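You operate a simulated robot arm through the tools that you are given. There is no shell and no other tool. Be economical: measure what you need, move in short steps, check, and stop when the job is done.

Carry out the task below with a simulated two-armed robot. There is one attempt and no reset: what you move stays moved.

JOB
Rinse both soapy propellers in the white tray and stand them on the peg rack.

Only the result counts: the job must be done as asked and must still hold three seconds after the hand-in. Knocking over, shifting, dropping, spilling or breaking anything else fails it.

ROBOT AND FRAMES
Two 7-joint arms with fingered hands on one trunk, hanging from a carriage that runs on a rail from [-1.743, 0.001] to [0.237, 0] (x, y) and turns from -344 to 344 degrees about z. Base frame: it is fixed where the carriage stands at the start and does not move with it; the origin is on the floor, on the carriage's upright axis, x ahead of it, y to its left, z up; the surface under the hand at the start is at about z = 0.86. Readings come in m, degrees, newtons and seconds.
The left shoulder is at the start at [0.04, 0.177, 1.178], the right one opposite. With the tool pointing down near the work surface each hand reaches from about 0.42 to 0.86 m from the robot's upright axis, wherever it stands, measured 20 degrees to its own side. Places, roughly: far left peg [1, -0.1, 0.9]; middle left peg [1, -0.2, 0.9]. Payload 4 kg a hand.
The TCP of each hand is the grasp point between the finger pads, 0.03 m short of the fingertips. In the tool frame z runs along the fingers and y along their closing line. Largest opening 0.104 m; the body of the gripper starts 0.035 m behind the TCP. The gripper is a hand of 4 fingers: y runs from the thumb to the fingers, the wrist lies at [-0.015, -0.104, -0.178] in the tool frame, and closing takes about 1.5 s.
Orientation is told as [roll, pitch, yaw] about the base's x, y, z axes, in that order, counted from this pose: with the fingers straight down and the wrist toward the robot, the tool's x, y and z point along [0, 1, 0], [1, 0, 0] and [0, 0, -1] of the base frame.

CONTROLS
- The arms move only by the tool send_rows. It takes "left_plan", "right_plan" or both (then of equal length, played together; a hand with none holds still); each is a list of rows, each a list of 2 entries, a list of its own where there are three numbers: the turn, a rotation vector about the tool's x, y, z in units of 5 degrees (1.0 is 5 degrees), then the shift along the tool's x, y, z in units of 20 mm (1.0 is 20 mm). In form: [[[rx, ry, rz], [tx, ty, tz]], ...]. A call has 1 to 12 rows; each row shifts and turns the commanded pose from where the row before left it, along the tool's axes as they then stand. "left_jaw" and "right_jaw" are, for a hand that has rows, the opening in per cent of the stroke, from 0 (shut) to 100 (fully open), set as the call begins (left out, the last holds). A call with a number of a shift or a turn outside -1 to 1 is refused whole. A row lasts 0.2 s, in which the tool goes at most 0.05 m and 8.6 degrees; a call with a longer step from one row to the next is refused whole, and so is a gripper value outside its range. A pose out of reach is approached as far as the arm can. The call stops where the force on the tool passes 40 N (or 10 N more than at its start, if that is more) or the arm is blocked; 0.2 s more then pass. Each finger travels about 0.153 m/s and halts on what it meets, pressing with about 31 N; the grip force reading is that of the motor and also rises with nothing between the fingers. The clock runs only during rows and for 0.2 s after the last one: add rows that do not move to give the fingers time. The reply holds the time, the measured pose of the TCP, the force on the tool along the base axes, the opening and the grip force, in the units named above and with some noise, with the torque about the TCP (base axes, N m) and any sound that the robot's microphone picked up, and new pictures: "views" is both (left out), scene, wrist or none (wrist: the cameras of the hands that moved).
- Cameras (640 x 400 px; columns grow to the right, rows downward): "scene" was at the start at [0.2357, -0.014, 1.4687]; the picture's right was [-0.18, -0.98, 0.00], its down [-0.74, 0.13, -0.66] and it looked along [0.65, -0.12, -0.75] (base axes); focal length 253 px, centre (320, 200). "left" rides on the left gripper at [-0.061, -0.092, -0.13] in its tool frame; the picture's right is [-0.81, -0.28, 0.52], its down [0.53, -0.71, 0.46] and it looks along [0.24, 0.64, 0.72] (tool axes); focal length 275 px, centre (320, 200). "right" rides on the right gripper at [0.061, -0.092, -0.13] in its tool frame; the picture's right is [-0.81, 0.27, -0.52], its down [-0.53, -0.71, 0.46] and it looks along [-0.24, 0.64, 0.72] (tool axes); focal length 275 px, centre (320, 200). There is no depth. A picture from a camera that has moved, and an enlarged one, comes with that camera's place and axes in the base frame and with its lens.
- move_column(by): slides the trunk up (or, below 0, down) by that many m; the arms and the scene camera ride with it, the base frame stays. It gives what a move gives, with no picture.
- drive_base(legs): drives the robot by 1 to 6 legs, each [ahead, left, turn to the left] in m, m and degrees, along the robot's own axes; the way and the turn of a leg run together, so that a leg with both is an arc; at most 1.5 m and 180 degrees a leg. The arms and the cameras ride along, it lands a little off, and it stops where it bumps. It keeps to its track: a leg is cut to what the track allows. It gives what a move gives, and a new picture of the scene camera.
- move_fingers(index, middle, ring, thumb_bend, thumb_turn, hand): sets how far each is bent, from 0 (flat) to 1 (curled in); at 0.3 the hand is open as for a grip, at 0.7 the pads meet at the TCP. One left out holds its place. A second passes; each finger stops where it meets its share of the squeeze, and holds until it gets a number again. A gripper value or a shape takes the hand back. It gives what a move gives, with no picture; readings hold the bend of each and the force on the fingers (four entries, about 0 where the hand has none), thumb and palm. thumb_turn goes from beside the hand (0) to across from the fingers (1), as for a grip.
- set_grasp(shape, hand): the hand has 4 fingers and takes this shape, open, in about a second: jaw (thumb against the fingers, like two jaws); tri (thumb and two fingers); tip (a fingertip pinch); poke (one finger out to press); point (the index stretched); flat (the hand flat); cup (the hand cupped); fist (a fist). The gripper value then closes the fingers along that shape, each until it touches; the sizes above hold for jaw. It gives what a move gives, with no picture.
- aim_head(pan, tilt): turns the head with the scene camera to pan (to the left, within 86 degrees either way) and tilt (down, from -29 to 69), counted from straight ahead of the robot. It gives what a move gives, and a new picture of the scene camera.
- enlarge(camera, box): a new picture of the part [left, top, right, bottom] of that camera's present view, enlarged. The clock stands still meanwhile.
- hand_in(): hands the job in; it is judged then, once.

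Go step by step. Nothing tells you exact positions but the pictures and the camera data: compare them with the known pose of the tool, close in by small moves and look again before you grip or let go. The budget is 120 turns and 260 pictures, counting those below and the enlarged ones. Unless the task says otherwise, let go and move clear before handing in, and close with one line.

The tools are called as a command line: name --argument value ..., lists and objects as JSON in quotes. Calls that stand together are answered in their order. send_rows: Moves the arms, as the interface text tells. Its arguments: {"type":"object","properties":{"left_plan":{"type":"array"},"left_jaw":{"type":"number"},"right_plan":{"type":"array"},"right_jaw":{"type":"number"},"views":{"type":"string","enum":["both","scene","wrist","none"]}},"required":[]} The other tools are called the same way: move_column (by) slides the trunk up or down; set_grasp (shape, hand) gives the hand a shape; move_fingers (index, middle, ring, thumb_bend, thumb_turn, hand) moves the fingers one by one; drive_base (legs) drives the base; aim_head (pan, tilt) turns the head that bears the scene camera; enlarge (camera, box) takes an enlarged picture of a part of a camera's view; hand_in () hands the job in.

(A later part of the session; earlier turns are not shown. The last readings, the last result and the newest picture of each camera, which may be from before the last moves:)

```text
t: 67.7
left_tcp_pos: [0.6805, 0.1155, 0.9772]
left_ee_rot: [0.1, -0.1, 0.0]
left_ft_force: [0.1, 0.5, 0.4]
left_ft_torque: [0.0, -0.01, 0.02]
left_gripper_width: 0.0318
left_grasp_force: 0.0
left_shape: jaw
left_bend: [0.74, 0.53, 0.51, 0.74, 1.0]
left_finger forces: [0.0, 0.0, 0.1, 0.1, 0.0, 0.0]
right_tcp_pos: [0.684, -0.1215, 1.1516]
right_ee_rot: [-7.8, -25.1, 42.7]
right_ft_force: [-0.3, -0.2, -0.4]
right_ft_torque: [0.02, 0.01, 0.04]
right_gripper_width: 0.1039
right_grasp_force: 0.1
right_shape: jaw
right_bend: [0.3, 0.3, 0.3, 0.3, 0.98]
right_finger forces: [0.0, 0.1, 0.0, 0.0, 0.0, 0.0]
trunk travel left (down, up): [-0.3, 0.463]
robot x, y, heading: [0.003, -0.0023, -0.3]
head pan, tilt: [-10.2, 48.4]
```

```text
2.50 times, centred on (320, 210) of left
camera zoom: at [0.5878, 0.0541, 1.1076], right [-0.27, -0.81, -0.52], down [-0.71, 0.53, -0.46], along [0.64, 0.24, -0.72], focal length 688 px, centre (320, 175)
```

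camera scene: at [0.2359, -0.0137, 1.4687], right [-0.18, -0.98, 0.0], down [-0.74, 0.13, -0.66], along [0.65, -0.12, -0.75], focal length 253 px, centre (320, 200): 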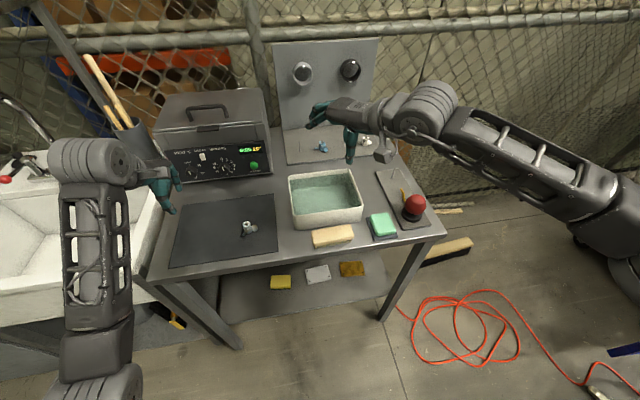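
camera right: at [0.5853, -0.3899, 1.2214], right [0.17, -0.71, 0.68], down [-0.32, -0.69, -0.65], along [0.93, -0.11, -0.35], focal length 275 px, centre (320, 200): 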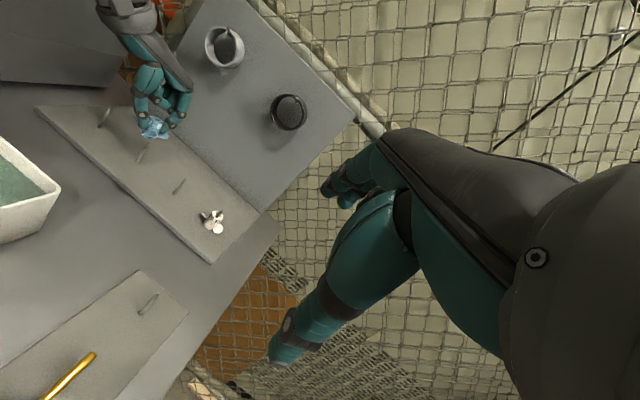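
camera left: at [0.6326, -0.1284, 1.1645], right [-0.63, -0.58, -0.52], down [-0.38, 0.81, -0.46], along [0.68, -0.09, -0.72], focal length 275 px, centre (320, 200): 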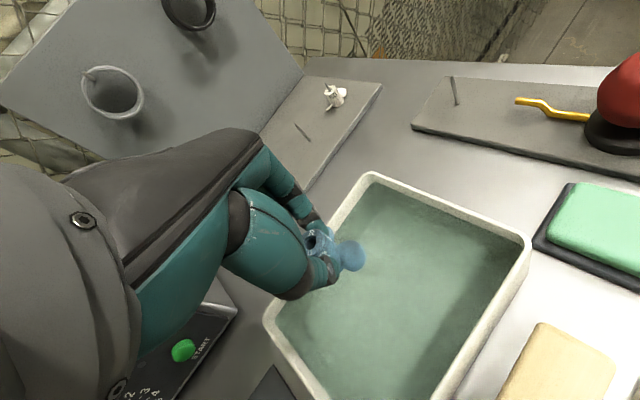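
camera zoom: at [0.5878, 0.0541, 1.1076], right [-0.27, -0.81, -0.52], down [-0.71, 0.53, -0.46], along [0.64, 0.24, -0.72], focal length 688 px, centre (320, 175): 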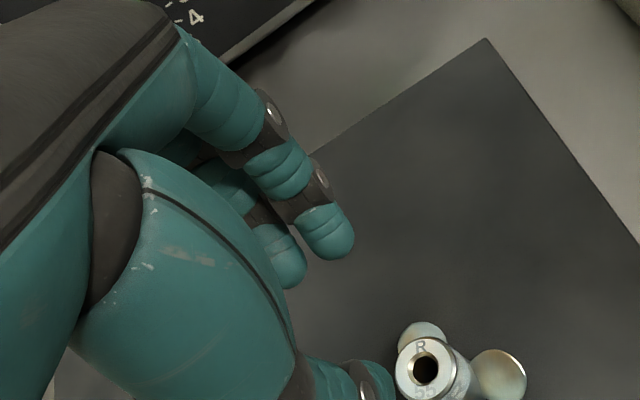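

Tri opposes the thumb to the gap between index and middle (centre about −4 mm in tool x), which nests a cylinder stably. The hub is now near (0.681, 0.1155), so I'll set tri, shift +4.5 mm in y and descend.

set_grasp --shape "tri" --hand "left"

send_rows --left_plan '[[[0, 0, 0], [0.22, -0.05, 0]], [[0, 0, 0], [0, 0, 0]], [[0, 0, 0], [0, 0, 0]], [[0, 0, 0], [0, 0, 0.9]], [[0, 0, 0], [0, 0, 0.9]], [[0, 0, 0], [0, 0, 0.9]], [[0, 0, 0], [0, 0, 0.4]], [[0, 0, 0], [0, 0, 0.2]], [[0, 0, 0], [0, 0, 0]]]' --left_jaw 60 --views "none"

enlarge --camera "right" --box '[30, 170, 130, 250]'

enlarge --camera "left" --box '[270, 180, 414, 290]'

```text
t: 68.6
left_tcp_pos: [0.68, 0.1151, 0.9787]
left_ee_rot: [0.0, -0.1, 0.0]
left_ft_force: [0.2, 0.0, 0.4]
left_ft_torque: [0.0, 0.03, 0.01]
left_gripper_width: 0.1036
left_grasp_force: 0.1
left_shape: tri
left_bend: [0.3, 0.3, 0.99, 0.3, 0.98]
left_finger forces: [0.0, 0.1, 0.1, 0.1, 0.0, 0.0]
right_tcp_pos: [0.6844, -0.1214, 1.1523]
right_ee_rot: [-7.7, -25.1, 42.7]
right_ft_force: [0.0, 0.4, -0.8]
right_ft_torque: [0.02, -0.01, 0.0]
right_gripper_width: 0.1035
right_grasp_force: 0.1
right_shape: jaw
right_bend: [0.3, 0.3, 0.3, 0.3, 0.98]
right_finger forces: [0.0, 0.0, 0.0, 0.1, 0.0, 0.1]
trunk travel left (down, up): [-0.3, 0.463]
robot x, y, heading: [-0.0011, 0.0008, -0.1]
head pan, tilt: [-10.2, 48.4]
```

```text
t: 70.6
left_tcp_pos: [0.6792, 0.1188, 0.9121]
left_ee_rot: [0.0, 0.1, 0.0]
left_ft_force: [-0.1, 0.4, 0.1]
left_ft_torque: [-0.01, -0.01, 0.01]
left_gripper_width: 0.0629
left_grasp_force: 0.1
left_shape: tri
left_bend: [0.74, 0.4, 0.99, 0.64, 1.0]
left_finger forces: [0.1, 0.1, 0.0, 0.0, 0.1, 0.1]
right_tcp_pos: [0.6836, -0.1226, 1.1514]
right_ee_rot: [-7.7, -25.2, 42.6]
right_ft_force: [0.0, 0.7, 0.4]
right_ft_torque: [0.0, 0.01, 0.01]
right_gripper_width: 0.1038
right_grasp_force: 0.0
right_shape: jaw
right_bend: [0.3, 0.3, 0.3, 0.3, 0.98]
right_finger forces: [0.0, 0.0, 0.0, 0.0, 0.0, 0.0]
trunk travel left (down, up): [-0.3, 0.463]
robot x, y, heading: [-0.0012, 0.0002, -0.2]
head pan, tilt: [-10.2, 48.4]
```

```text
5.00 times, centred on (80, 210) of right
camera zoom: at [0.5337, -0.1559, 1.2217], right [0.49, -0.55, 0.68], down [0.04, -0.76, -0.65], along [0.87, 0.34, -0.35], focal length 1376 px, centre (1520, 150)
```

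zoom: 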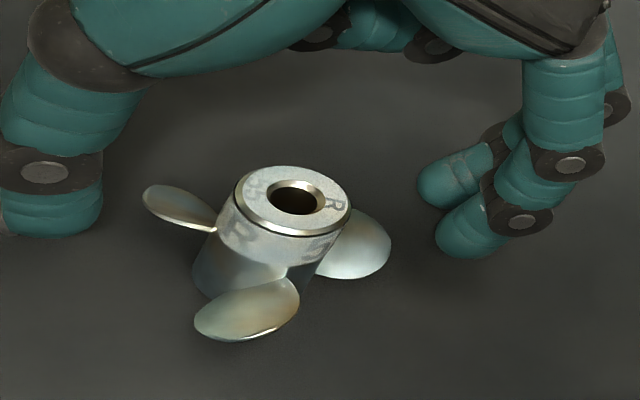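

```text
3.64 times, centred on (342, 235) of left
camera zoom: at [0.5872, 0.0581, 1.0411], right [-0.27, -0.81, -0.52], down [-0.71, 0.53, -0.46], along [0.64, 0.24, -0.72], focal length 1001 px, centre (240, 73)
```

zoom: 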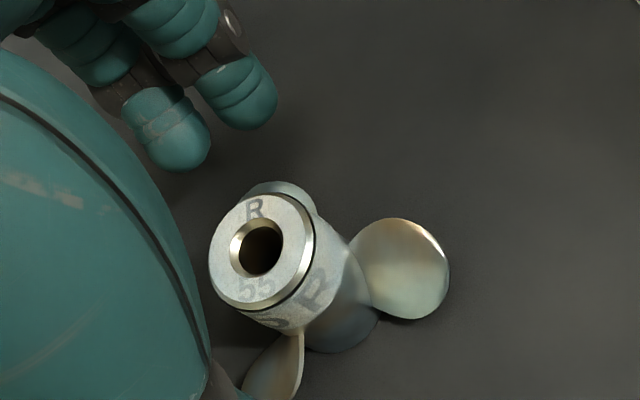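

Thumb, index and middle now surround the hub symmetrically. Lowering 4 mm and closing.

send_rows --left_plan '[[[0, 0, 0], [0, 0, 0.2]], [[0, 0, 0], [0, 0, 0]], [[0, 0, 0], [0, 0, 0]], [[0, 0, 0], [0, 0, 0]], [[0, 0, 0], [0, 0, 0]], [[0, 0, 0], [0, 0, 0]], [[0, 0, 0], [0, 0, 0]], [[0, 0, 0], [0, 0, 0]], [[0, 0, 0], [0, 0, 0]]]' --left_jaw 0 --views "none"

enlarge --camera "right" --box '[30, 170, 130, 250]'

enlarge --camera "left" --box '[270, 180, 414, 290]'

```text
t: 72.6
left_tcp_pos: [0.6818, 0.1186, 0.9072]
left_ee_rot: [0.0, -0.1, 0.0]
left_ft_force: [-3.1, -1.5, 9.8]
left_ft_torque: [-0.02, -0.04, 0.0]
left_gripper_width: 0.0172
left_grasp_force: 31.1
left_shape: tri
left_bend: [0.73, 0.6, 1.0, 0.75, 1.0]
left_finger forces: [14.6, 14.6, 0.1, 0.0, 29.0, 0.0]
right_tcp_pos: [0.685, -0.1214, 1.1526]
right_ee_rot: [-7.7, -25.3, 42.6]
right_ft_force: [-0.7, -0.2, 0.4]
right_ft_torque: [-0.02, 0.0, -0.02]
right_gripper_width: 0.1038
right_grasp_force: 0.0
right_shape: jaw
right_bend: [0.3, 0.3, 0.3, 0.3, 0.98]
right_finger forces: [0.0, 0.0, 0.0, 0.0, 0.1, 0.0]
trunk travel left (down, up): [-0.3, 0.463]
robot x, y, heading: [0.0003, 0.0028, -0.2]
head pan, tilt: [-10.2, 48.4]
```

```text
5.00 times, centred on (80, 210) of right
camera zoom: at [0.534, -0.1559, 1.222], right [0.49, -0.55, 0.68], down [0.04, -0.76, -0.65], along [0.87, 0.34, -0.35], focal length 1376 px, centre (1520, 150)
```

zoom: 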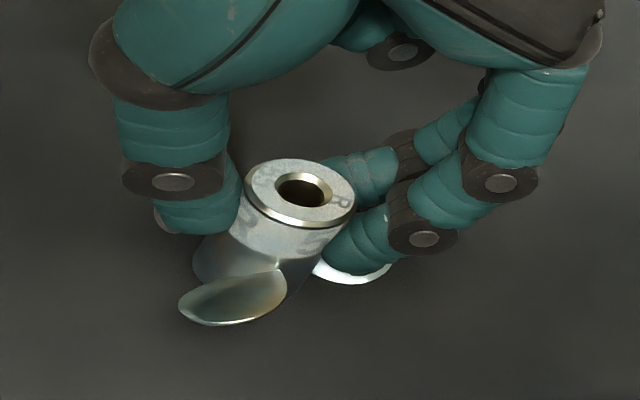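

```text
3.64 times, centred on (342, 235) of left
camera zoom: at [0.5877, 0.0581, 1.0378], right [-0.27, -0.81, -0.52], down [-0.71, 0.53, -0.46], along [0.65, 0.24, -0.72], focal length 1001 px, centre (240, 73)
```

zoom: 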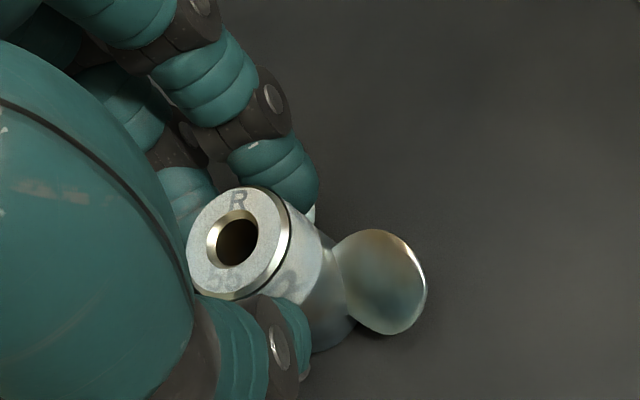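

A clean three-point grasp (14.6/14.6/29 N). Lifting.

send_rows --left_plan '[[[0, 0, 0], [0, 0, -0.3]], [[0, 0, 0], [0, 0, -0.8]], [[0, 0, 0], [0, 0, -0.9]], [[0, 0, 0], [0, 0, -0.9]], [[0, 0, 0], [0, 0, -0.9]], [[0, 0, 0], [0, 0, -0.9]], [[0, 0, 0], [0, 0, -0.9]], [[0, 0, 0], [0, 0, 0]]]' --views "none"

enlarge --camera "right" --box '[0, 60, 160, 170]'

enlarge --camera "left" --box '[270, 180, 414, 290]'

```text
t: 74.4
left_tcp_pos: [0.6796, 0.1197, 1.0189]
left_ee_rot: [0.0, 0.1, 0.0]
left_ft_force: [0.8, -0.6, -0.5]
left_ft_torque: [0.02, -0.01, 0.0]
left_gripper_width: 0.015
left_grasp_force: 31.3
left_shape: tri
left_bend: [0.73, 0.6, 1.0, 0.75, 1.0]
left_finger forces: [14.6, 11.7, 0.0, 0.0, 25.8, 0.0]
right_tcp_pos: [0.6838, -0.1212, 1.1524]
right_ee_rot: [-7.7, -25.1, 42.8]
right_ft_force: [-0.7, -0.1, -0.1]
right_ft_torque: [0.01, -0.03, 0.01]
right_gripper_width: 0.1039
right_grasp_force: 0.1
right_shape: jaw
right_bend: [0.3, 0.3, 0.3, 0.3, 0.98]
right_finger forces: [0.1, 0.1, 0.0, 0.0, 0.0, 0.0]
trunk travel left (down, up): [-0.3, 0.463]
robot x, y, heading: [-0.0019, 0.0032, -0.0]
head pan, tilt: [-10.2, 48.4]
```

```text
3.64 times, centred on (80, 115) of right
camera zoom: at [0.5334, -0.1559, 1.2216], right [0.49, -0.55, 0.68], down [0.04, -0.76, -0.65], along [0.87, 0.34, -0.35], focal length 1001 px, centre (1193, 509)
```

zoom: 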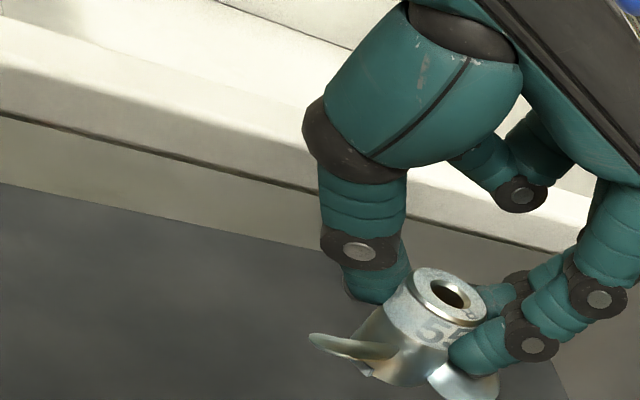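

```text
3.64 times, centred on (342, 235) of left
camera zoom: at [0.587, 0.0585, 1.1491], right [-0.28, -0.81, -0.52], down [-0.71, 0.53, -0.45], along [0.64, 0.24, -0.73], focal length 1001 px, centre (240, 73)
```

zoom: 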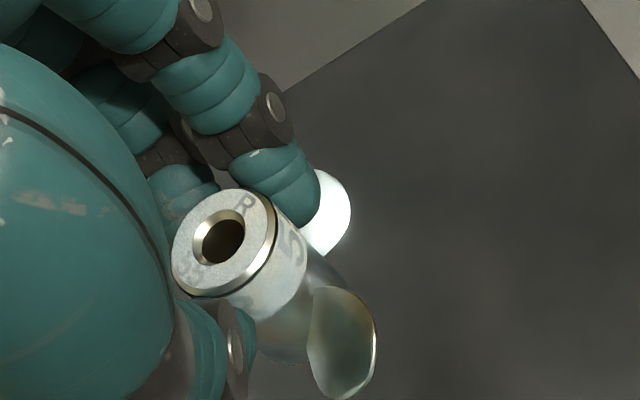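

Held firmly. Turning the base right 19° to bring the hand over the tray.

drive_base --legs '[[0, 0, -19]]'

enlarge --camera "left" --box '[0, 0, 640, 400]'

```text
t: 75.9
left_tcp_pos: [0.6802, -0.108, 1.0195]
left_ee_rot: [0.0, -0.1, -18.9]
left_ft_force: [0.6, 0.4, -0.5]
left_ft_torque: [0.02, 0.03, 0.01]
left_gripper_width: 0.0148
left_grasp_force: 31.0
left_shape: tri
left_bend: [0.73, 0.6, 1.0, 0.75, 1.0]
left_finger forces: [14.7, 11.7, 0.1, 0.0, 25.5, 0.0]
right_tcp_pos: [0.607, -0.3365, 1.1518]
right_ee_rot: [-7.7, -25.1, 23.7]
right_ft_force: [0.2, 0.4, 0.2]
right_ft_torque: [0.0, 0.02, -0.01]
right_gripper_width: 0.1035
right_grasp_force: 0.0
right_shape: jaw
right_bend: [0.3, 0.3, 0.3, 0.3, 0.98]
right_finger forces: [0.0, 0.0, 0.1, 0.0, 0.0, 0.1]
trunk travel left (down, up): [-0.3, 0.463]
robot x, y, heading: [0.0011, -0.0007, -19.2]
head pan, tilt: [-10.2, 48.4]
camera scene: at [0.2185, -0.0902, 1.4687], right [-0.49, -0.87, 0.0], down [-0.65, 0.36, -0.66], along [0.58, -0.32, -0.75], focal length 253 px, centre (320, 200)
```

scene: 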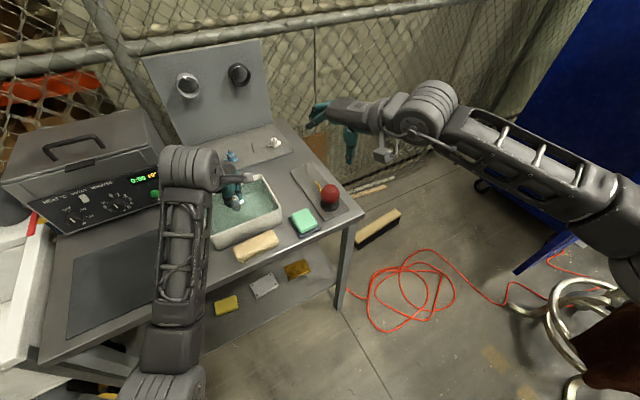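

```text
1.00 times, centred on (320, 200) of left (not enlarged: the box is as wide or as high as the picture)
camera zoom: at [0.5741, -0.1352, 1.1489], right [-0.52, -0.68, -0.52], down [-0.5, 0.73, -0.46], along [0.69, 0.02, -0.72], focal length 275 px, centre (320, 200)
```

zoom: 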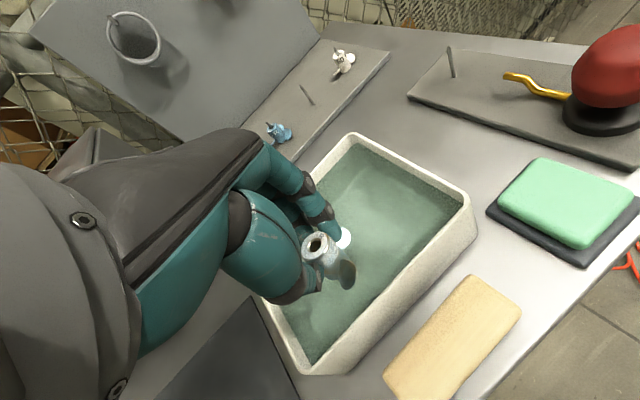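

Moving over the tray centre and lowering into the water.

send_rows --left_plan '[[[0, 0, 0], [0.1375, 0.785, 0]], [[0, 0, 0], [0.1375, 0.785, 0]], [[0, 0, 0], [0.1375, 0.785, 0]], [[0, 0, 0], [0.1375, 0.785, 0]], [[0, 0, 0], [0, 0, 0.9]], [[0, 0, 0], [0, 0, 0.9]], [[0, 0, 0], [0, 0, 0.9]], [[0, 0, 0], [0, 0, 0.9]], [[0, 0, 0], [0, 0, 0.6]], [[0, 0, 0], [0, 0, 0.5]], [[0, 0, 0], [0, 0, 0.4]], [[0, 0, 0], [0, 0, 0]]]' --views "wrist"

enlarge --camera "left" --box '[270, 180, 414, 290]'

```text
t: 78.5
left_tcp_pos: [0.7447, -0.115, 0.9153]
left_ee_rot: [-0.1, 0.1, -18.9]
left_ft_force: [0.9, 0.0, -0.9]
left_ft_torque: [-0.01, -0.01, 0.0]
left_gripper_width: 0.0149
left_grasp_force: 31.2
left_shape: tri
left_bend: [0.73, 0.6, 1.0, 0.75, 1.0]
left_finger forces: [14.8, 11.8, 0.0, 0.0, 25.7, 0.0]
right_tcp_pos: [0.6078, -0.3361, 1.1534]
right_ee_rot: [-7.7, -25.1, 23.8]
right_ft_force: [0.8, 0.3, 0.3]
right_ft_torque: [0.0, 0.03, 0.0]
right_gripper_width: 0.1036
right_grasp_force: 0.1
right_shape: jaw
right_bend: [0.3, 0.3, 0.3, 0.3, 0.98]
right_finger forces: [0.1, 0.0, 0.1, 0.1, 0.0, 0.1]
trunk travel left (down, up): [-0.3, 0.463]
robot x, y, heading: [0.0002, -0.0002, -18.8]
head pan, tilt: [-10.2, 48.4]
camera left: at [0.638, -0.1442, 1.0463], right [-0.52, -0.68, -0.52], down [-0.5, 0.74, -0.45], along [0.69, 0.02, -0.72], focal length 275 px, centre (320, 200)
```

left: 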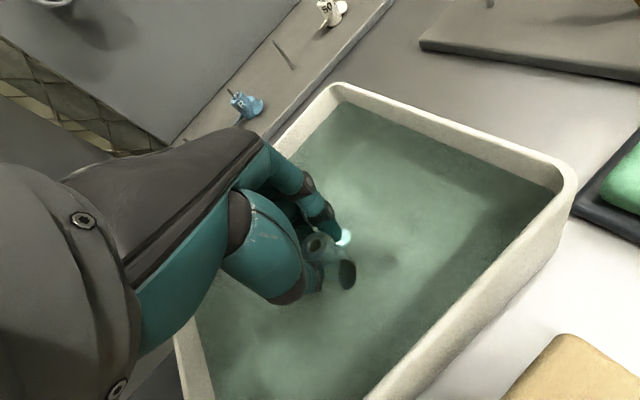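

```text
3.64 times, centred on (342, 235) of left
camera zoom: at [0.638, -0.1442, 1.0463], right [-0.52, -0.68, -0.52], down [-0.5, 0.74, -0.45], along [0.69, 0.02, -0.72], focal length 1001 px, centre (240, 73)
```

zoom: 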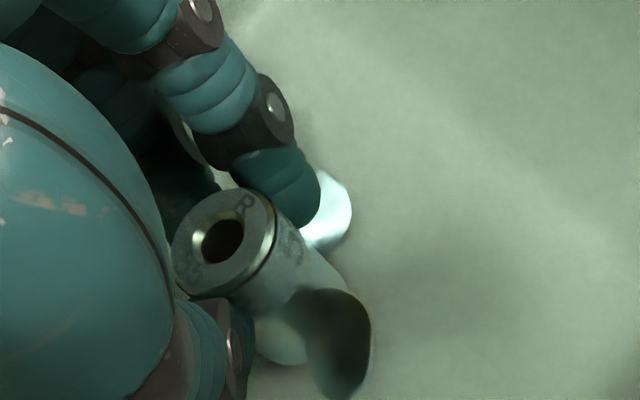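

Fully submerged. Swishing, then lifting out.

send_rows --left_plan '[[[0, 0, 0], [0.9, 0, 0]], [[0, 0, 0], [-0.9, 0, 0]], [[0, 0, 0], [-0.9, 0, 0]], [[0, 0, 0], [0.9, 0, 0]], [[0, 0, 0], [0, 0.9, 0]], [[0, 0, 0], [0, -0.9, 0]], [[0, 0, 0], [0, -0.7, 0]], [[0, 0, 0], [0, 0.7, 0]], [[0, 0, 0], [0.9, 0, 0]], [[0, 0, 0], [-0.9, 0, 0]], [[0, 0, 0], [-0.9, 0, 0]], [[0, 0, 0], [0.9, 0, 0]]]' --views "none"

send_rows --left_plan '[[[0, 0, 0], [0.9, 0, 0]], [[0, 0, 0], [-0.9, 0, 0]], [[0, 0, 0], [-0.9, 0, 0]], [[0, 0, 0], [0.9, 0, 0]], [[0, 0, 0], [0, 0.9, 0]], [[0, 0, 0], [0, -0.9, 0]], [[0, 0, 0], [0, -0.7, 0]], [[0, 0, 0], [0, 0.7, 0]], [[0, 0, 0], [0.9, 0, 0]], [[0, 0, 0], [-0.9, 0, 0]], [[0, 0, 0], [-0.9, 0, 0]], [[0, 0, 0], [0.9, 0, 0]]]' --views "none"

send_rows --left_plan '[[[0, 0, 0], [0, 0, -0.5]], [[0, 0, 0], [0, 0, -0.9]], [[0, 0, 0], [0, 0, -0.9]], [[0, 0, 0], [0, 0, -0.9]], [[0, 0, 0], [0, 0, -0.9]], [[0, 0, 0], [0, 0, -0.9]], [[0, 0, 0], [0, 0, -0.9]], [[0, 0, 0], [0, 0, 0]], [[0, 0, 0], [0, 0, 0]]]' --views "none"

enlarge --camera "left" --box '[270, 180, 414, 290]'

```text
t: 81.1
left_tcp_pos: [0.7444, -0.1172, 0.9168]
left_ee_rot: [0.0, 0.0, -18.8]
left_ft_force: [0.1, 0.8, -1.6]
left_ft_torque: [-0.02, 0.03, 0.0]
left_gripper_width: 0.015
left_grasp_force: 30.3
left_shape: tri
left_bend: [0.73, 0.6, 1.0, 0.75, 1.0]
left_finger forces: [14.8, 11.7, 0.0, 0.1, 25.5, 0.0]
right_tcp_pos: [0.6082, -0.3353, 1.1516]
right_ee_rot: [-7.5, -25.1, 23.8]
right_ft_force: [-0.2, 0.0, -0.6]
right_ft_torque: [0.0, 0.02, -0.03]
right_gripper_width: 0.104
right_grasp_force: 0.2
right_shape: jaw
right_bend: [0.3, 0.3, 0.3, 0.3, 0.98]
right_finger forces: [0.0, 0.1, 0.0, 0.1, 0.1, 0.0]
trunk travel left (down, up): [-0.3, 0.463]
robot x, y, heading: [-0.0023, 0.0006, -18.8]
head pan, tilt: [-10.2, 48.4]
```

```text
t: 83.7
left_tcp_pos: [0.7448, -0.1159, 0.9171]
left_ee_rot: [0.0, 0.0, -18.9]
left_ft_force: [-1.1, 0.2, -0.8]
left_ft_torque: [0.02, 0.01, 0.03]
left_gripper_width: 0.0152
left_grasp_force: 30.9
left_shape: tri
left_bend: [0.73, 0.6, 1.0, 0.75, 1.0]
left_finger forces: [14.9, 11.7, 0.1, 0.0, 25.5, 0.0]
right_tcp_pos: [0.6076, -0.3364, 1.1517]
right_ee_rot: [-7.6, -25.2, 23.7]
right_ft_force: [0.8, -0.6, 0.0]
right_ft_torque: [-0.01, 0.04, -0.01]
right_gripper_width: 0.1037
right_grasp_force: 0.0
right_shape: jaw
right_bend: [0.3, 0.3, 0.3, 0.3, 0.98]
right_finger forces: [0.1, 0.0, 0.0, 0.0, 0.0, 0.0]
trunk travel left (down, up): [-0.3, 0.463]
robot x, y, heading: [-0.0013, 0.0001, -19.0]
head pan, tilt: [-10.2, 48.4]
```

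```text
t: 85.7
left_tcp_pos: [0.7442, -0.1162, 1.0356]
left_ee_rot: [0.1, 0.0, -18.9]
left_ft_force: [-1.0, 0.6, 0.0]
left_ft_torque: [0.01, -0.02, 0.0]
left_gripper_width: 0.0149
left_grasp_force: 31.1
left_shape: tri
left_bend: [0.73, 0.6, 1.0, 0.75, 1.0]
left_finger forces: [15.0, 11.7, 0.0, 0.1, 25.5, 0.0]
right_tcp_pos: [0.6081, -0.3351, 1.1517]
right_ee_rot: [-7.7, -25.2, 23.7]
right_ft_force: [-0.3, -0.2, -0.3]
right_ft_torque: [0.02, 0.04, -0.02]
right_gripper_width: 0.1039
right_grasp_force: 0.1
right_shape: jaw
right_bend: [0.3, 0.3, 0.3, 0.3, 0.98]
right_finger forces: [0.0, 0.0, 0.1, 0.0, 0.0, 0.0]
trunk travel left (down, up): [-0.3, 0.463]
robot x, y, heading: [-0.0001, 0.0027, -18.8]
head pan, tilt: [-10.2, 48.4]
```

```text
3.64 times, centred on (342, 235) of left
camera zoom: at [0.6374, -0.1439, 1.1653], right [-0.52, -0.68, -0.52], down [-0.5, 0.73, -0.46], along [0.69, 0.02, -0.72], focal length 1001 px, centre (240, 73)
```

zoom: 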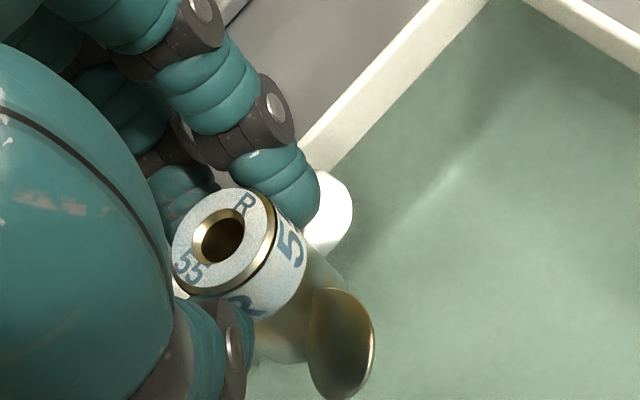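

Clean brass surface now, no film left. Driving 0.19 m along +x to the rack.

drive_base --legs '[[0.18, 0.0615, 0]]'

enlarge --camera "right" --box '[0, 0, 640, 400]'

```text
t: 87.2
left_tcp_pos: [0.9356, -0.1159, 1.0357]
left_ee_rot: [0.0, 0.0, -18.7]
left_ft_force: [-0.9, 0.1, -0.8]
left_ft_torque: [0.03, 0.02, 0.0]
left_gripper_width: 0.015
left_grasp_force: 31.4
left_shape: tri
left_bend: [0.73, 0.6, 1.0, 0.75, 1.0]
left_finger forces: [14.8, 11.7, 0.1, 0.0, 25.5, 0.0]
right_tcp_pos: [0.8007, -0.3367, 1.1523]
right_ee_rot: [-7.7, -25.1, 23.9]
right_ft_force: [0.0, 0.0, -0.1]
right_ft_torque: [0.0, 0.01, 0.0]
right_gripper_width: 0.1035
right_grasp_force: 0.1
right_shape: jaw
right_bend: [0.3, 0.3, 0.3, 0.3, 0.98]
right_finger forces: [0.0, 0.0, 0.1, 0.1, 0.0, 0.1]
trunk travel left (down, up): [-0.3, 0.463]
robot x, y, heading: [0.1902, -0.0003, -18.9]
head pan, tilt: [-10.2, 48.4]
camera scene: at [0.4098, -0.09, 1.4688], right [-0.49, -0.87, 0.0], down [-0.65, 0.36, -0.66], along [0.58, -0.32, -0.75], focal length 253 px, centre (320, 200)
```

scene: 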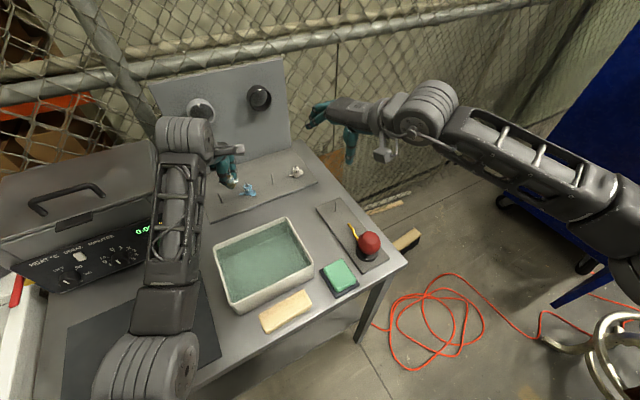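

```text
1.00 times, centred on (320, 200) of right (not enlarged: the box is as wide or as high as the picture)
camera zoom: at [0.6461, -0.3195, 1.2218], right [0.28, -0.68, 0.68], down [-0.21, -0.73, -0.65], along [0.94, 0.04, -0.35], focal length 275 px, centre (320, 200)
```

zoom: 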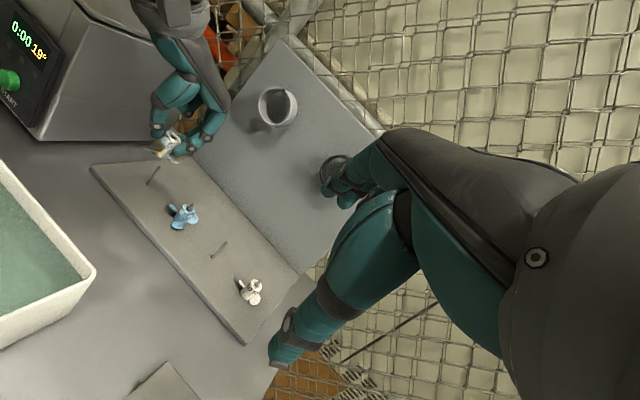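

enlarge --camera "right" --box '[136, 122, 200, 192]'

enlarge --camera "scene" --box '[200, 165, 264, 215]'

enlarge --camera "left" --box '[270, 180, 414, 290]'

```text
5.71 times, centred on (168, 157) of right
camera zoom: at [0.6461, -0.3195, 1.2218], right [0.28, -0.68, 0.68], down [-0.21, -0.73, -0.65], along [0.94, 0.04, -0.35], focal length 1573 px, centre (1189, 446)
```

zoom: 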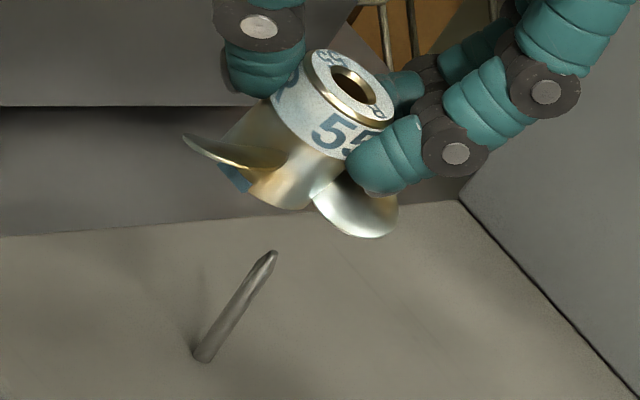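

```text
8.00 times, centred on (232, 190) of scene
camera zoom: at [0.4098, -0.09, 1.4688], right [-0.49, -0.87, 0.0], down [-0.65, 0.36, -0.66], along [0.58, -0.32, -0.75], focal length 2024 px, centre (1024, 280)
```

zoom: 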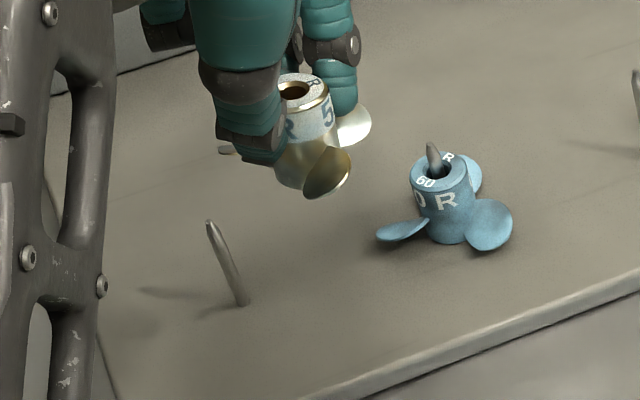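

```text
3.64 times, centred on (342, 235) of left
camera zoom: at [0.8287, -0.1436, 1.1654], right [-0.52, -0.68, -0.52], down [-0.5, 0.73, -0.46], along [0.69, 0.02, -0.72], focal length 1001 px, centre (240, 73)
```

zoom: 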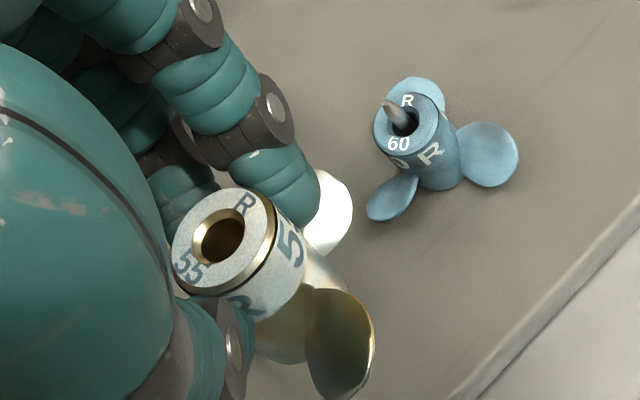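

Peg 1's tip is at (1.0185, −0.0745, 0.911), and the hub top is at (0.943, −0.116, 1.020). Zooming more closely to judge the hub's tilt.

enlarge --camera "right" --box '[152, 126, 184, 162]'

enlarge --camera "scene" --box '[224, 170, 250, 192]'

```text
11.11 times, centred on (168, 144) of right
camera zoom: at [0.6461, -0.3195, 1.2218], right [0.28, -0.68, 0.68], down [-0.21, -0.73, -0.65], along [0.94, 0.04, -0.35], focal length 3059 px, centre (2009, 822)
```

zoom: 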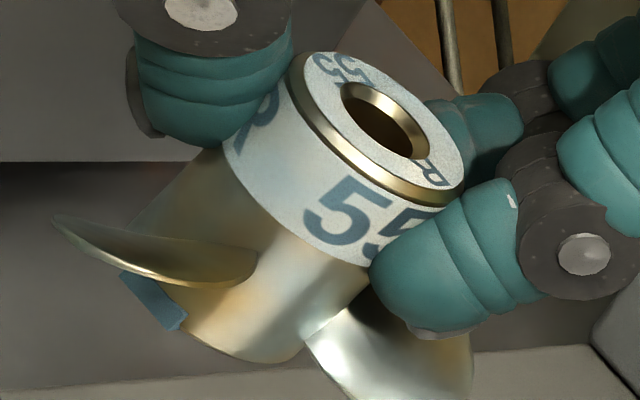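

```text
16.00 times, centred on (237, 181) of scene
camera zoom: at [0.4098, -0.09, 1.4688], right [-0.49, -0.87, 0.0], down [-0.65, 0.36, -0.66], along [0.58, -0.32, -0.75], focal length 4049 px, centre (1648, 504)
```

zoom: 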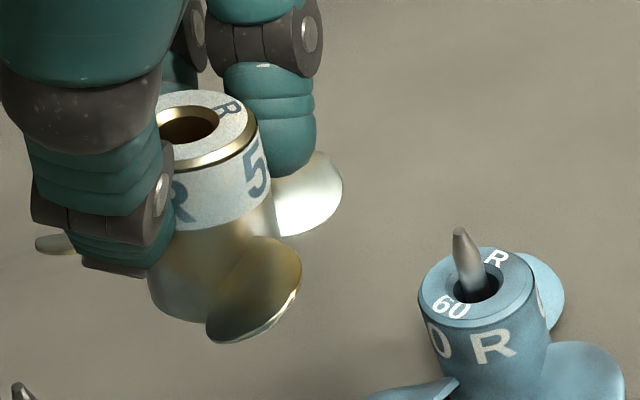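

The hub bottom leans roughly +3.7 mm in y and +1.5 mm in x. I'll move over peg 1, apply a small levelling rotation, and lower to about 1 cm above the tip.

send_rows --left_plan '[[[0, 0, 0], [0.825, 0.728, 0]], [[0, 0, 0], [0.825, 0.728, 0]], [[0, 0, 0], [0.825, 0.728, 0]], [[0, 0, 0], [0.825, 0.728, 0]], [[0.047, -0.788, 0], [0, 0, 0]], [[0.047, -0.788, 0], [0, 0, 0]], [[0, 0, 0], [0.109, 0.0065, 0.793]], [[0, 0, 0], [0.109, 0.0065, 0.793]], [[0, 0, 0], [0.109, 0.0065, 0.793]], [[0, 0, 0], [0.109, 0.0065, 0.793]], [[0, 0, 0], [0, 0, 0]]]' --views "none"

enlarge --camera "right" --box '[136, 132, 186, 192]'

enlarge --camera "scene" --box '[206, 168, 246, 206]'

enlarge --camera "left" --box '[270, 180, 414, 290]'

```text
t: 89.6
left_tcp_pos: [1.0132, -0.0716, 0.9725]
left_ee_rot: [-8.0, 0.5, -18.9]
left_ft_force: [-1.1, 0.7, -1.1]
left_ft_torque: [-0.01, 0.01, -0.03]
left_gripper_width: 0.0149
left_grasp_force: 31.3
left_shape: tri
left_bend: [0.73, 0.6, 1.0, 0.75, 1.0]
left_finger forces: [14.9, 11.7, 0.0, 0.0, 25.4, 0.1]
right_tcp_pos: [0.7977, -0.3359, 1.1511]
right_ee_rot: [-7.8, -25.2, 23.8]
right_ft_force: [0.6, -0.9, 1.2]
right_ft_torque: [-0.02, -0.01, 0.0]
right_gripper_width: 0.1038
right_grasp_force: 0.0
right_shape: jaw
right_bend: [0.3, 0.3, 0.3, 0.3, 0.98]
right_finger forces: [0.1, 0.0, 0.0, 0.0, 0.1, 0.0]
trunk travel left (down, up): [-0.3, 0.463]
robot x, y, heading: [0.1912, 0.0034, -18.7]
head pan, tilt: [-10.2, 48.4]
```

```text
6.67 times, centred on (161, 162) of right
camera zoom: at [0.6456, -0.3195, 1.2216], right [0.28, -0.68, 0.68], down [-0.21, -0.73, -0.65], along [0.94, 0.04, -0.35], focal length 1835 px, centre (1380, 453)
```

zoom: 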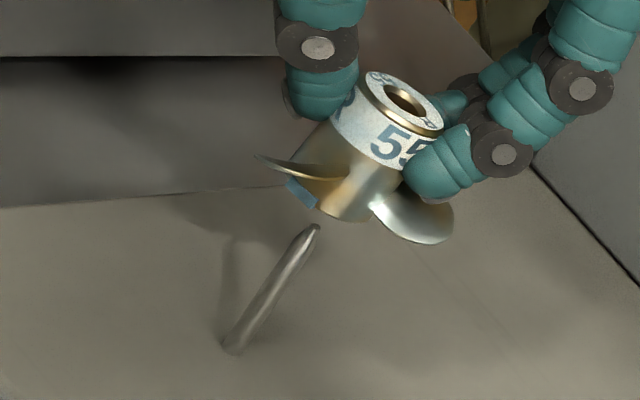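

```text
10.53 times, centred on (226, 187) of scene
camera zoom: at [0.4095, -0.09, 1.4687], right [-0.49, -0.87, 0.0], down [-0.65, 0.36, -0.66], along [0.58, -0.32, -0.75], focal length 2664 px, centre (1310, 337)
```

zoom: 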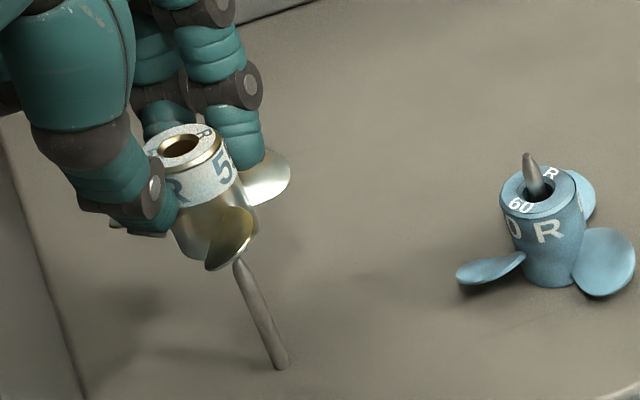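

```text
3.64 times, centred on (342, 235) of left
camera zoom: at [0.9118, -0.0826, 1.1087], right [-0.55, -0.74, -0.4], down [-0.53, 0.67, -0.52], along [0.65, -0.07, -0.76], focal length 1001 px, centre (240, 73)
```

zoom: 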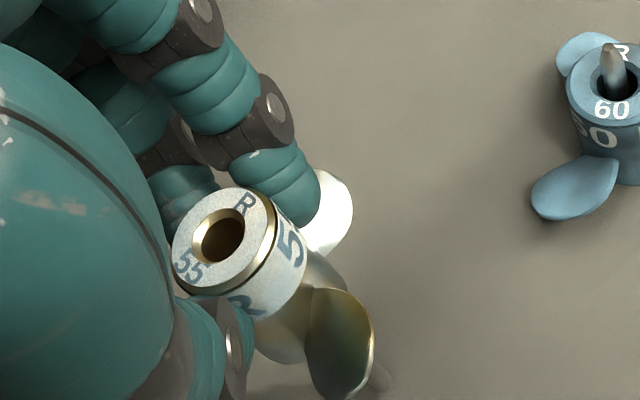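

Both stereo and line checks say the hub must shift about (−4.2, −2.8) mm; it is close to upright. Applying that and re-checking.

send_rows --left_plan '[[[0, 0, 0], [-0.2, -0.153, 0.03]], [[0, 0, 0], [0, 0, 0]]]' --views "none"

enlarge --camera "right" --box '[136, 132, 186, 192]'

enlarge --camera "scene" --box '[206, 168, 246, 206]'

```text
t: 90.2
left_tcp_pos: [1.0073, -0.075, 0.9705]
left_ee_rot: [-7.8, 0.6, -18.9]
left_ft_force: [-0.4, 0.2, -1.3]
left_ft_torque: [0.01, -0.01, 0.01]
left_gripper_width: 0.015
left_grasp_force: 30.4
left_shape: tri
left_bend: [0.73, 0.6, 1.0, 0.75, 1.0]
left_finger forces: [15.0, 11.7, 0.1, 0.0, 25.5, 0.0]
right_tcp_pos: [0.7989, -0.3353, 1.1519]
right_ee_rot: [-7.6, -25.1, 23.8]
right_ft_force: [-0.3, 0.4, 0.7]
right_ft_torque: [-0.01, -0.01, 0.03]
right_gripper_width: 0.1037
right_grasp_force: 0.0
right_shape: jaw
right_bend: [0.3, 0.3, 0.3, 0.3, 0.98]
right_finger forces: [0.0, 0.0, 0.1, 0.1, 0.1, 0.0]
trunk travel left (down, up): [-0.3, 0.463]
robot x, y, heading: [0.1926, 0.0028, -18.8]
head pan, tilt: [-10.2, 48.4]
```

```text
6.67 times, centred on (161, 162) of right
camera zoom: at [0.6456, -0.3195, 1.2216], right [0.28, -0.68, 0.68], down [-0.21, -0.73, -0.65], along [0.94, 0.04, -0.35], focal length 1835 px, centre (1380, 453)
```

zoom: 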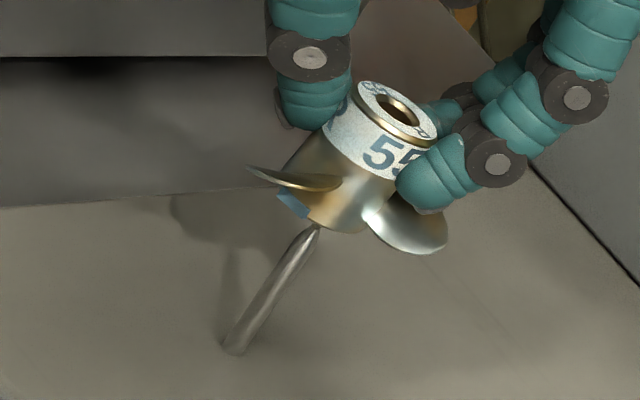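

```text
10.53 times, centred on (226, 187) of scene
camera zoom: at [0.4095, -0.0899, 1.4687], right [-0.49, -0.87, 0.0], down [-0.65, 0.36, -0.66], along [0.58, -0.32, -0.75], focal length 2664 px, centre (1310, 337)
```

zoom: 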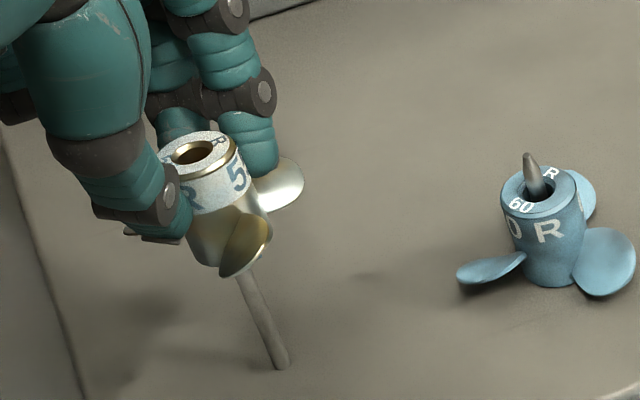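

Aligned in both views now. Descending gently about 2.8 cm.

send_rows --left_plan '[[[0, 0, 0], [0.034, 0.002, 0.248]], [[0, 0, 0], [0.034, 0.002, 0.248]], [[0, 0, 0], [0.034, 0.002, 0.248]], [[0, 0, 0], [0.034, 0.002, 0.248]], [[0, 0, 0], [0.017, 0.001, 0.124]], [[0, 0, 0], [0, 0, 0]]]' --views "none"

enlarge --camera "right" --box '[136, 132, 186, 192]'

enlarge --camera "scene" --box '[206, 168, 246, 206]'

```text
t: 91.6
left_tcp_pos: [1.0089, -0.0743, 0.949]
left_ee_rot: [-7.8, 0.4, -18.7]
left_ft_force: [5.4, -1.0, 0.0]
left_ft_torque: [0.01, -0.23, 0.03]
left_gripper_width: 0.0148
left_grasp_force: 30.6
left_shape: tri
left_bend: [0.73, 0.59, 1.0, 0.76, 1.0]
left_finger forces: [16.2, 15.4, 0.0, 0.0, 24.8, 0.0]
right_tcp_pos: [0.8001, -0.336, 1.1532]
right_ee_rot: [-7.7, -25.3, 23.8]
right_ft_force: [0.1, -0.1, -0.3]
right_ft_torque: [-0.01, -0.01, 0.0]
right_gripper_width: 0.1039
right_grasp_force: 0.1
right_shape: jaw
right_bend: [0.3, 0.3, 0.3, 0.3, 0.98]
right_finger forces: [0.0, 0.0, 0.0, 0.0, 0.0, 0.0]
trunk travel left (down, up): [-0.3, 0.463]
robot x, y, heading: [0.1934, 0.0025, -18.6]
head pan, tilt: [-10.2, 48.4]
```

```text
6.67 times, centred on (161, 162) of right
camera zoom: at [0.6466, -0.3195, 1.222], right [0.28, -0.68, 0.68], down [-0.2, -0.73, -0.65], along [0.94, 0.04, -0.35], focal length 1835 px, centre (1380, 453)
```

zoom: 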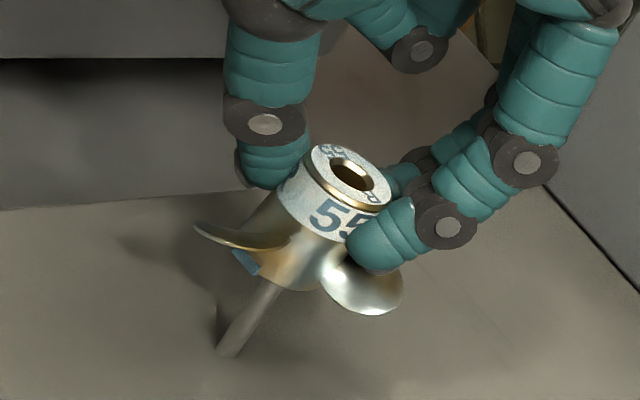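

```text
10.53 times, centred on (226, 187) of scene
camera zoom: at [0.4102, -0.0899, 1.4689], right [-0.49, -0.87, 0.0], down [-0.65, 0.36, -0.67], along [0.58, -0.32, -0.75], focal length 2664 px, centre (1310, 337)
```

zoom: 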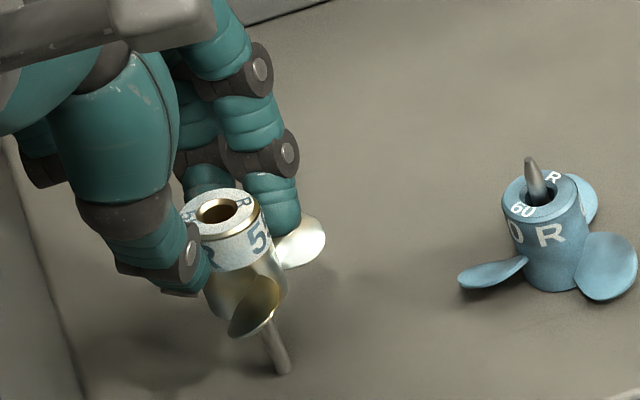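

A purely lateral 5 N contact at the hub bottom shows the peg is inside the bore. Relaxing +1.5 mm in x and descending another 1 cm.

send_rows --left_plan '[[[0, 0, 0], [0.024, 0.071, -0.004]], [[0, 0, 0], [0.034, 0.002, 0.248]], [[0, 0, 0], [0.034, 0.002, 0.248]], [[0, 0, 0], [0, 0, 0]]]' --views "none"

enlarge --camera "right" --box '[136, 132, 186, 192]'

enlarge --camera "scene" --box '[206, 168, 246, 206]'

```text
t: 92.6
left_tcp_pos: [1.0095, -0.0756, 0.9391]
left_ee_rot: [-7.9, 0.5, -18.9]
left_ft_force: [3.2, 0.9, 0.4]
left_ft_torque: [-0.03, -0.18, 0.01]
left_gripper_width: 0.0148
left_grasp_force: 30.8
left_shape: tri
left_bend: [0.73, 0.59, 1.0, 0.76, 1.0]
left_finger forces: [15.9, 13.7, 0.0, 0.0, 25.2, 0.0]
right_tcp_pos: [0.7997, -0.3363, 1.1514]
right_ee_rot: [-7.7, -25.3, 23.8]
right_ft_force: [-0.3, 0.1, 0.4]
right_ft_torque: [0.02, 0.01, 0.0]
right_gripper_width: 0.1037
right_grasp_force: 0.1
right_shape: jaw
right_bend: [0.3, 0.3, 0.3, 0.3, 0.98]
right_finger forces: [0.1, 0.0, 0.0, 0.1, 0.0, 0.0]
trunk travel left (down, up): [-0.3, 0.463]
robot x, y, heading: [0.1934, -0.0015, -18.8]
head pan, tilt: [-10.2, 48.4]
```

```text
6.67 times, centred on (161, 162) of right
camera zoom: at [0.6461, -0.3196, 1.2219], right [0.28, -0.68, 0.68], down [-0.21, -0.73, -0.65], along [0.94, 0.04, -0.35], focal length 1835 px, centre (1380, 453)
```

zoom: 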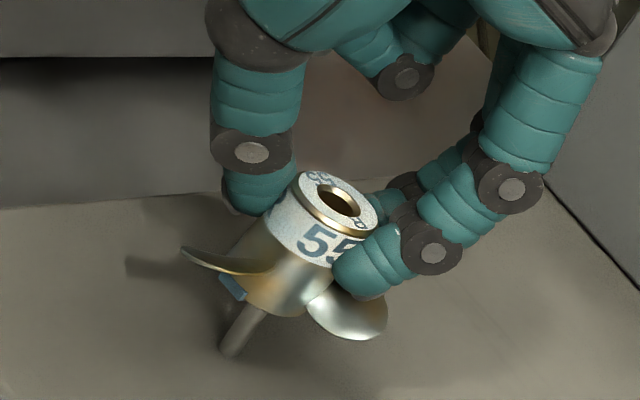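

```text
10.53 times, centred on (226, 187) of scene
camera zoom: at [0.4098, -0.09, 1.4688], right [-0.49, -0.87, 0.0], down [-0.65, 0.36, -0.66], along [0.58, -0.32, -0.75], focal length 2664 px, centre (1310, 337)
```

zoom: 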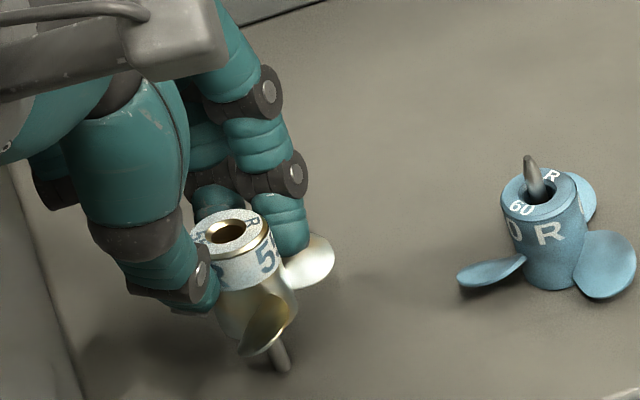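

Sliding on nicely. Continuing 2 cm down.

send_rows --left_plan '[[[0, 0, 0], [0.05, 0.05, 0.245]], [[0, 0, 0], [0.034, 0.002, 0.248]], [[0, 0, 0], [0.034, 0.002, 0.248]], [[0, 0, 0], [0.034, 0.002, 0.248]], [[0, 0, 0], [0, 0, 0]]]' --views "none"

enlarge --camera "right" --box '[136, 132, 186, 192]'

enlarge --camera "scene" --box '[206, 168, 246, 206]'

```text
t: 93.8
left_tcp_pos: [1.0106, -0.0762, 0.9214]
left_ee_rot: [-8.0, 0.3, -18.8]
left_ft_force: [1.0, 1.2, 0.7]
left_ft_torque: [0.03, -0.07, 0.02]
left_gripper_width: 0.0147
left_grasp_force: 31.0
left_shape: tri
left_bend: [0.73, 0.59, 1.0, 0.76, 1.0]
left_finger forces: [15.0, 12.6, 0.1, 0.0, 26.7, 0.0]
right_tcp_pos: [0.7991, -0.3369, 1.1529]
right_ee_rot: [-7.7, -25.1, 23.8]
right_ft_force: [-0.3, -0.6, 0.0]
right_ft_torque: [0.0, -0.04, 0.0]
right_gripper_width: 0.1038
right_grasp_force: 0.1
right_shape: jaw
right_bend: [0.3, 0.3, 0.3, 0.3, 0.98]
right_finger forces: [0.0, 0.1, 0.1, 0.1, 0.0, 0.0]
trunk travel left (down, up): [-0.3, 0.463]
robot x, y, heading: [0.1927, -0.0031, -19.0]
head pan, tilt: [-10.2, 48.4]
```

```text
6.67 times, centred on (161, 162) of right
camera zoom: at [0.6459, -0.3202, 1.2221], right [0.28, -0.68, 0.68], down [-0.21, -0.73, -0.65], along [0.94, 0.04, -0.35], focal length 1835 px, centre (1380, 453)
```

zoom: 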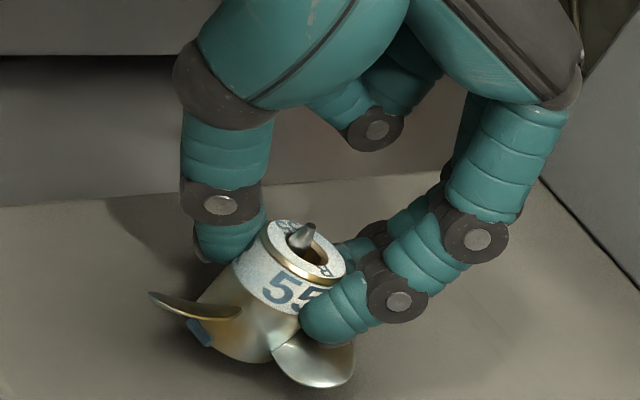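

```text
10.53 times, centred on (226, 187) of scene
camera zoom: at [0.4096, -0.0904, 1.469], right [-0.49, -0.87, 0.0], down [-0.65, 0.36, -0.66], along [0.58, -0.32, -0.75], focal length 2664 px, centre (1310, 337)
```

zoom: 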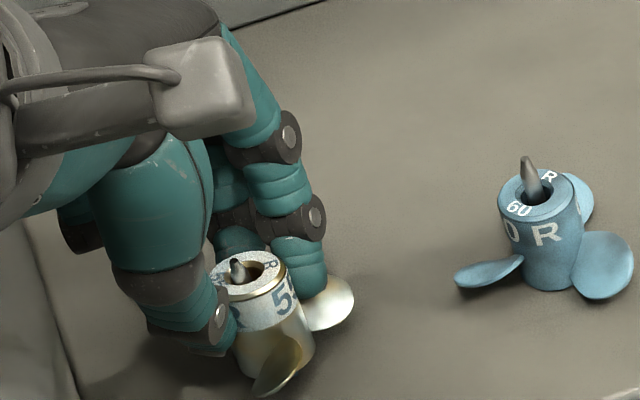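

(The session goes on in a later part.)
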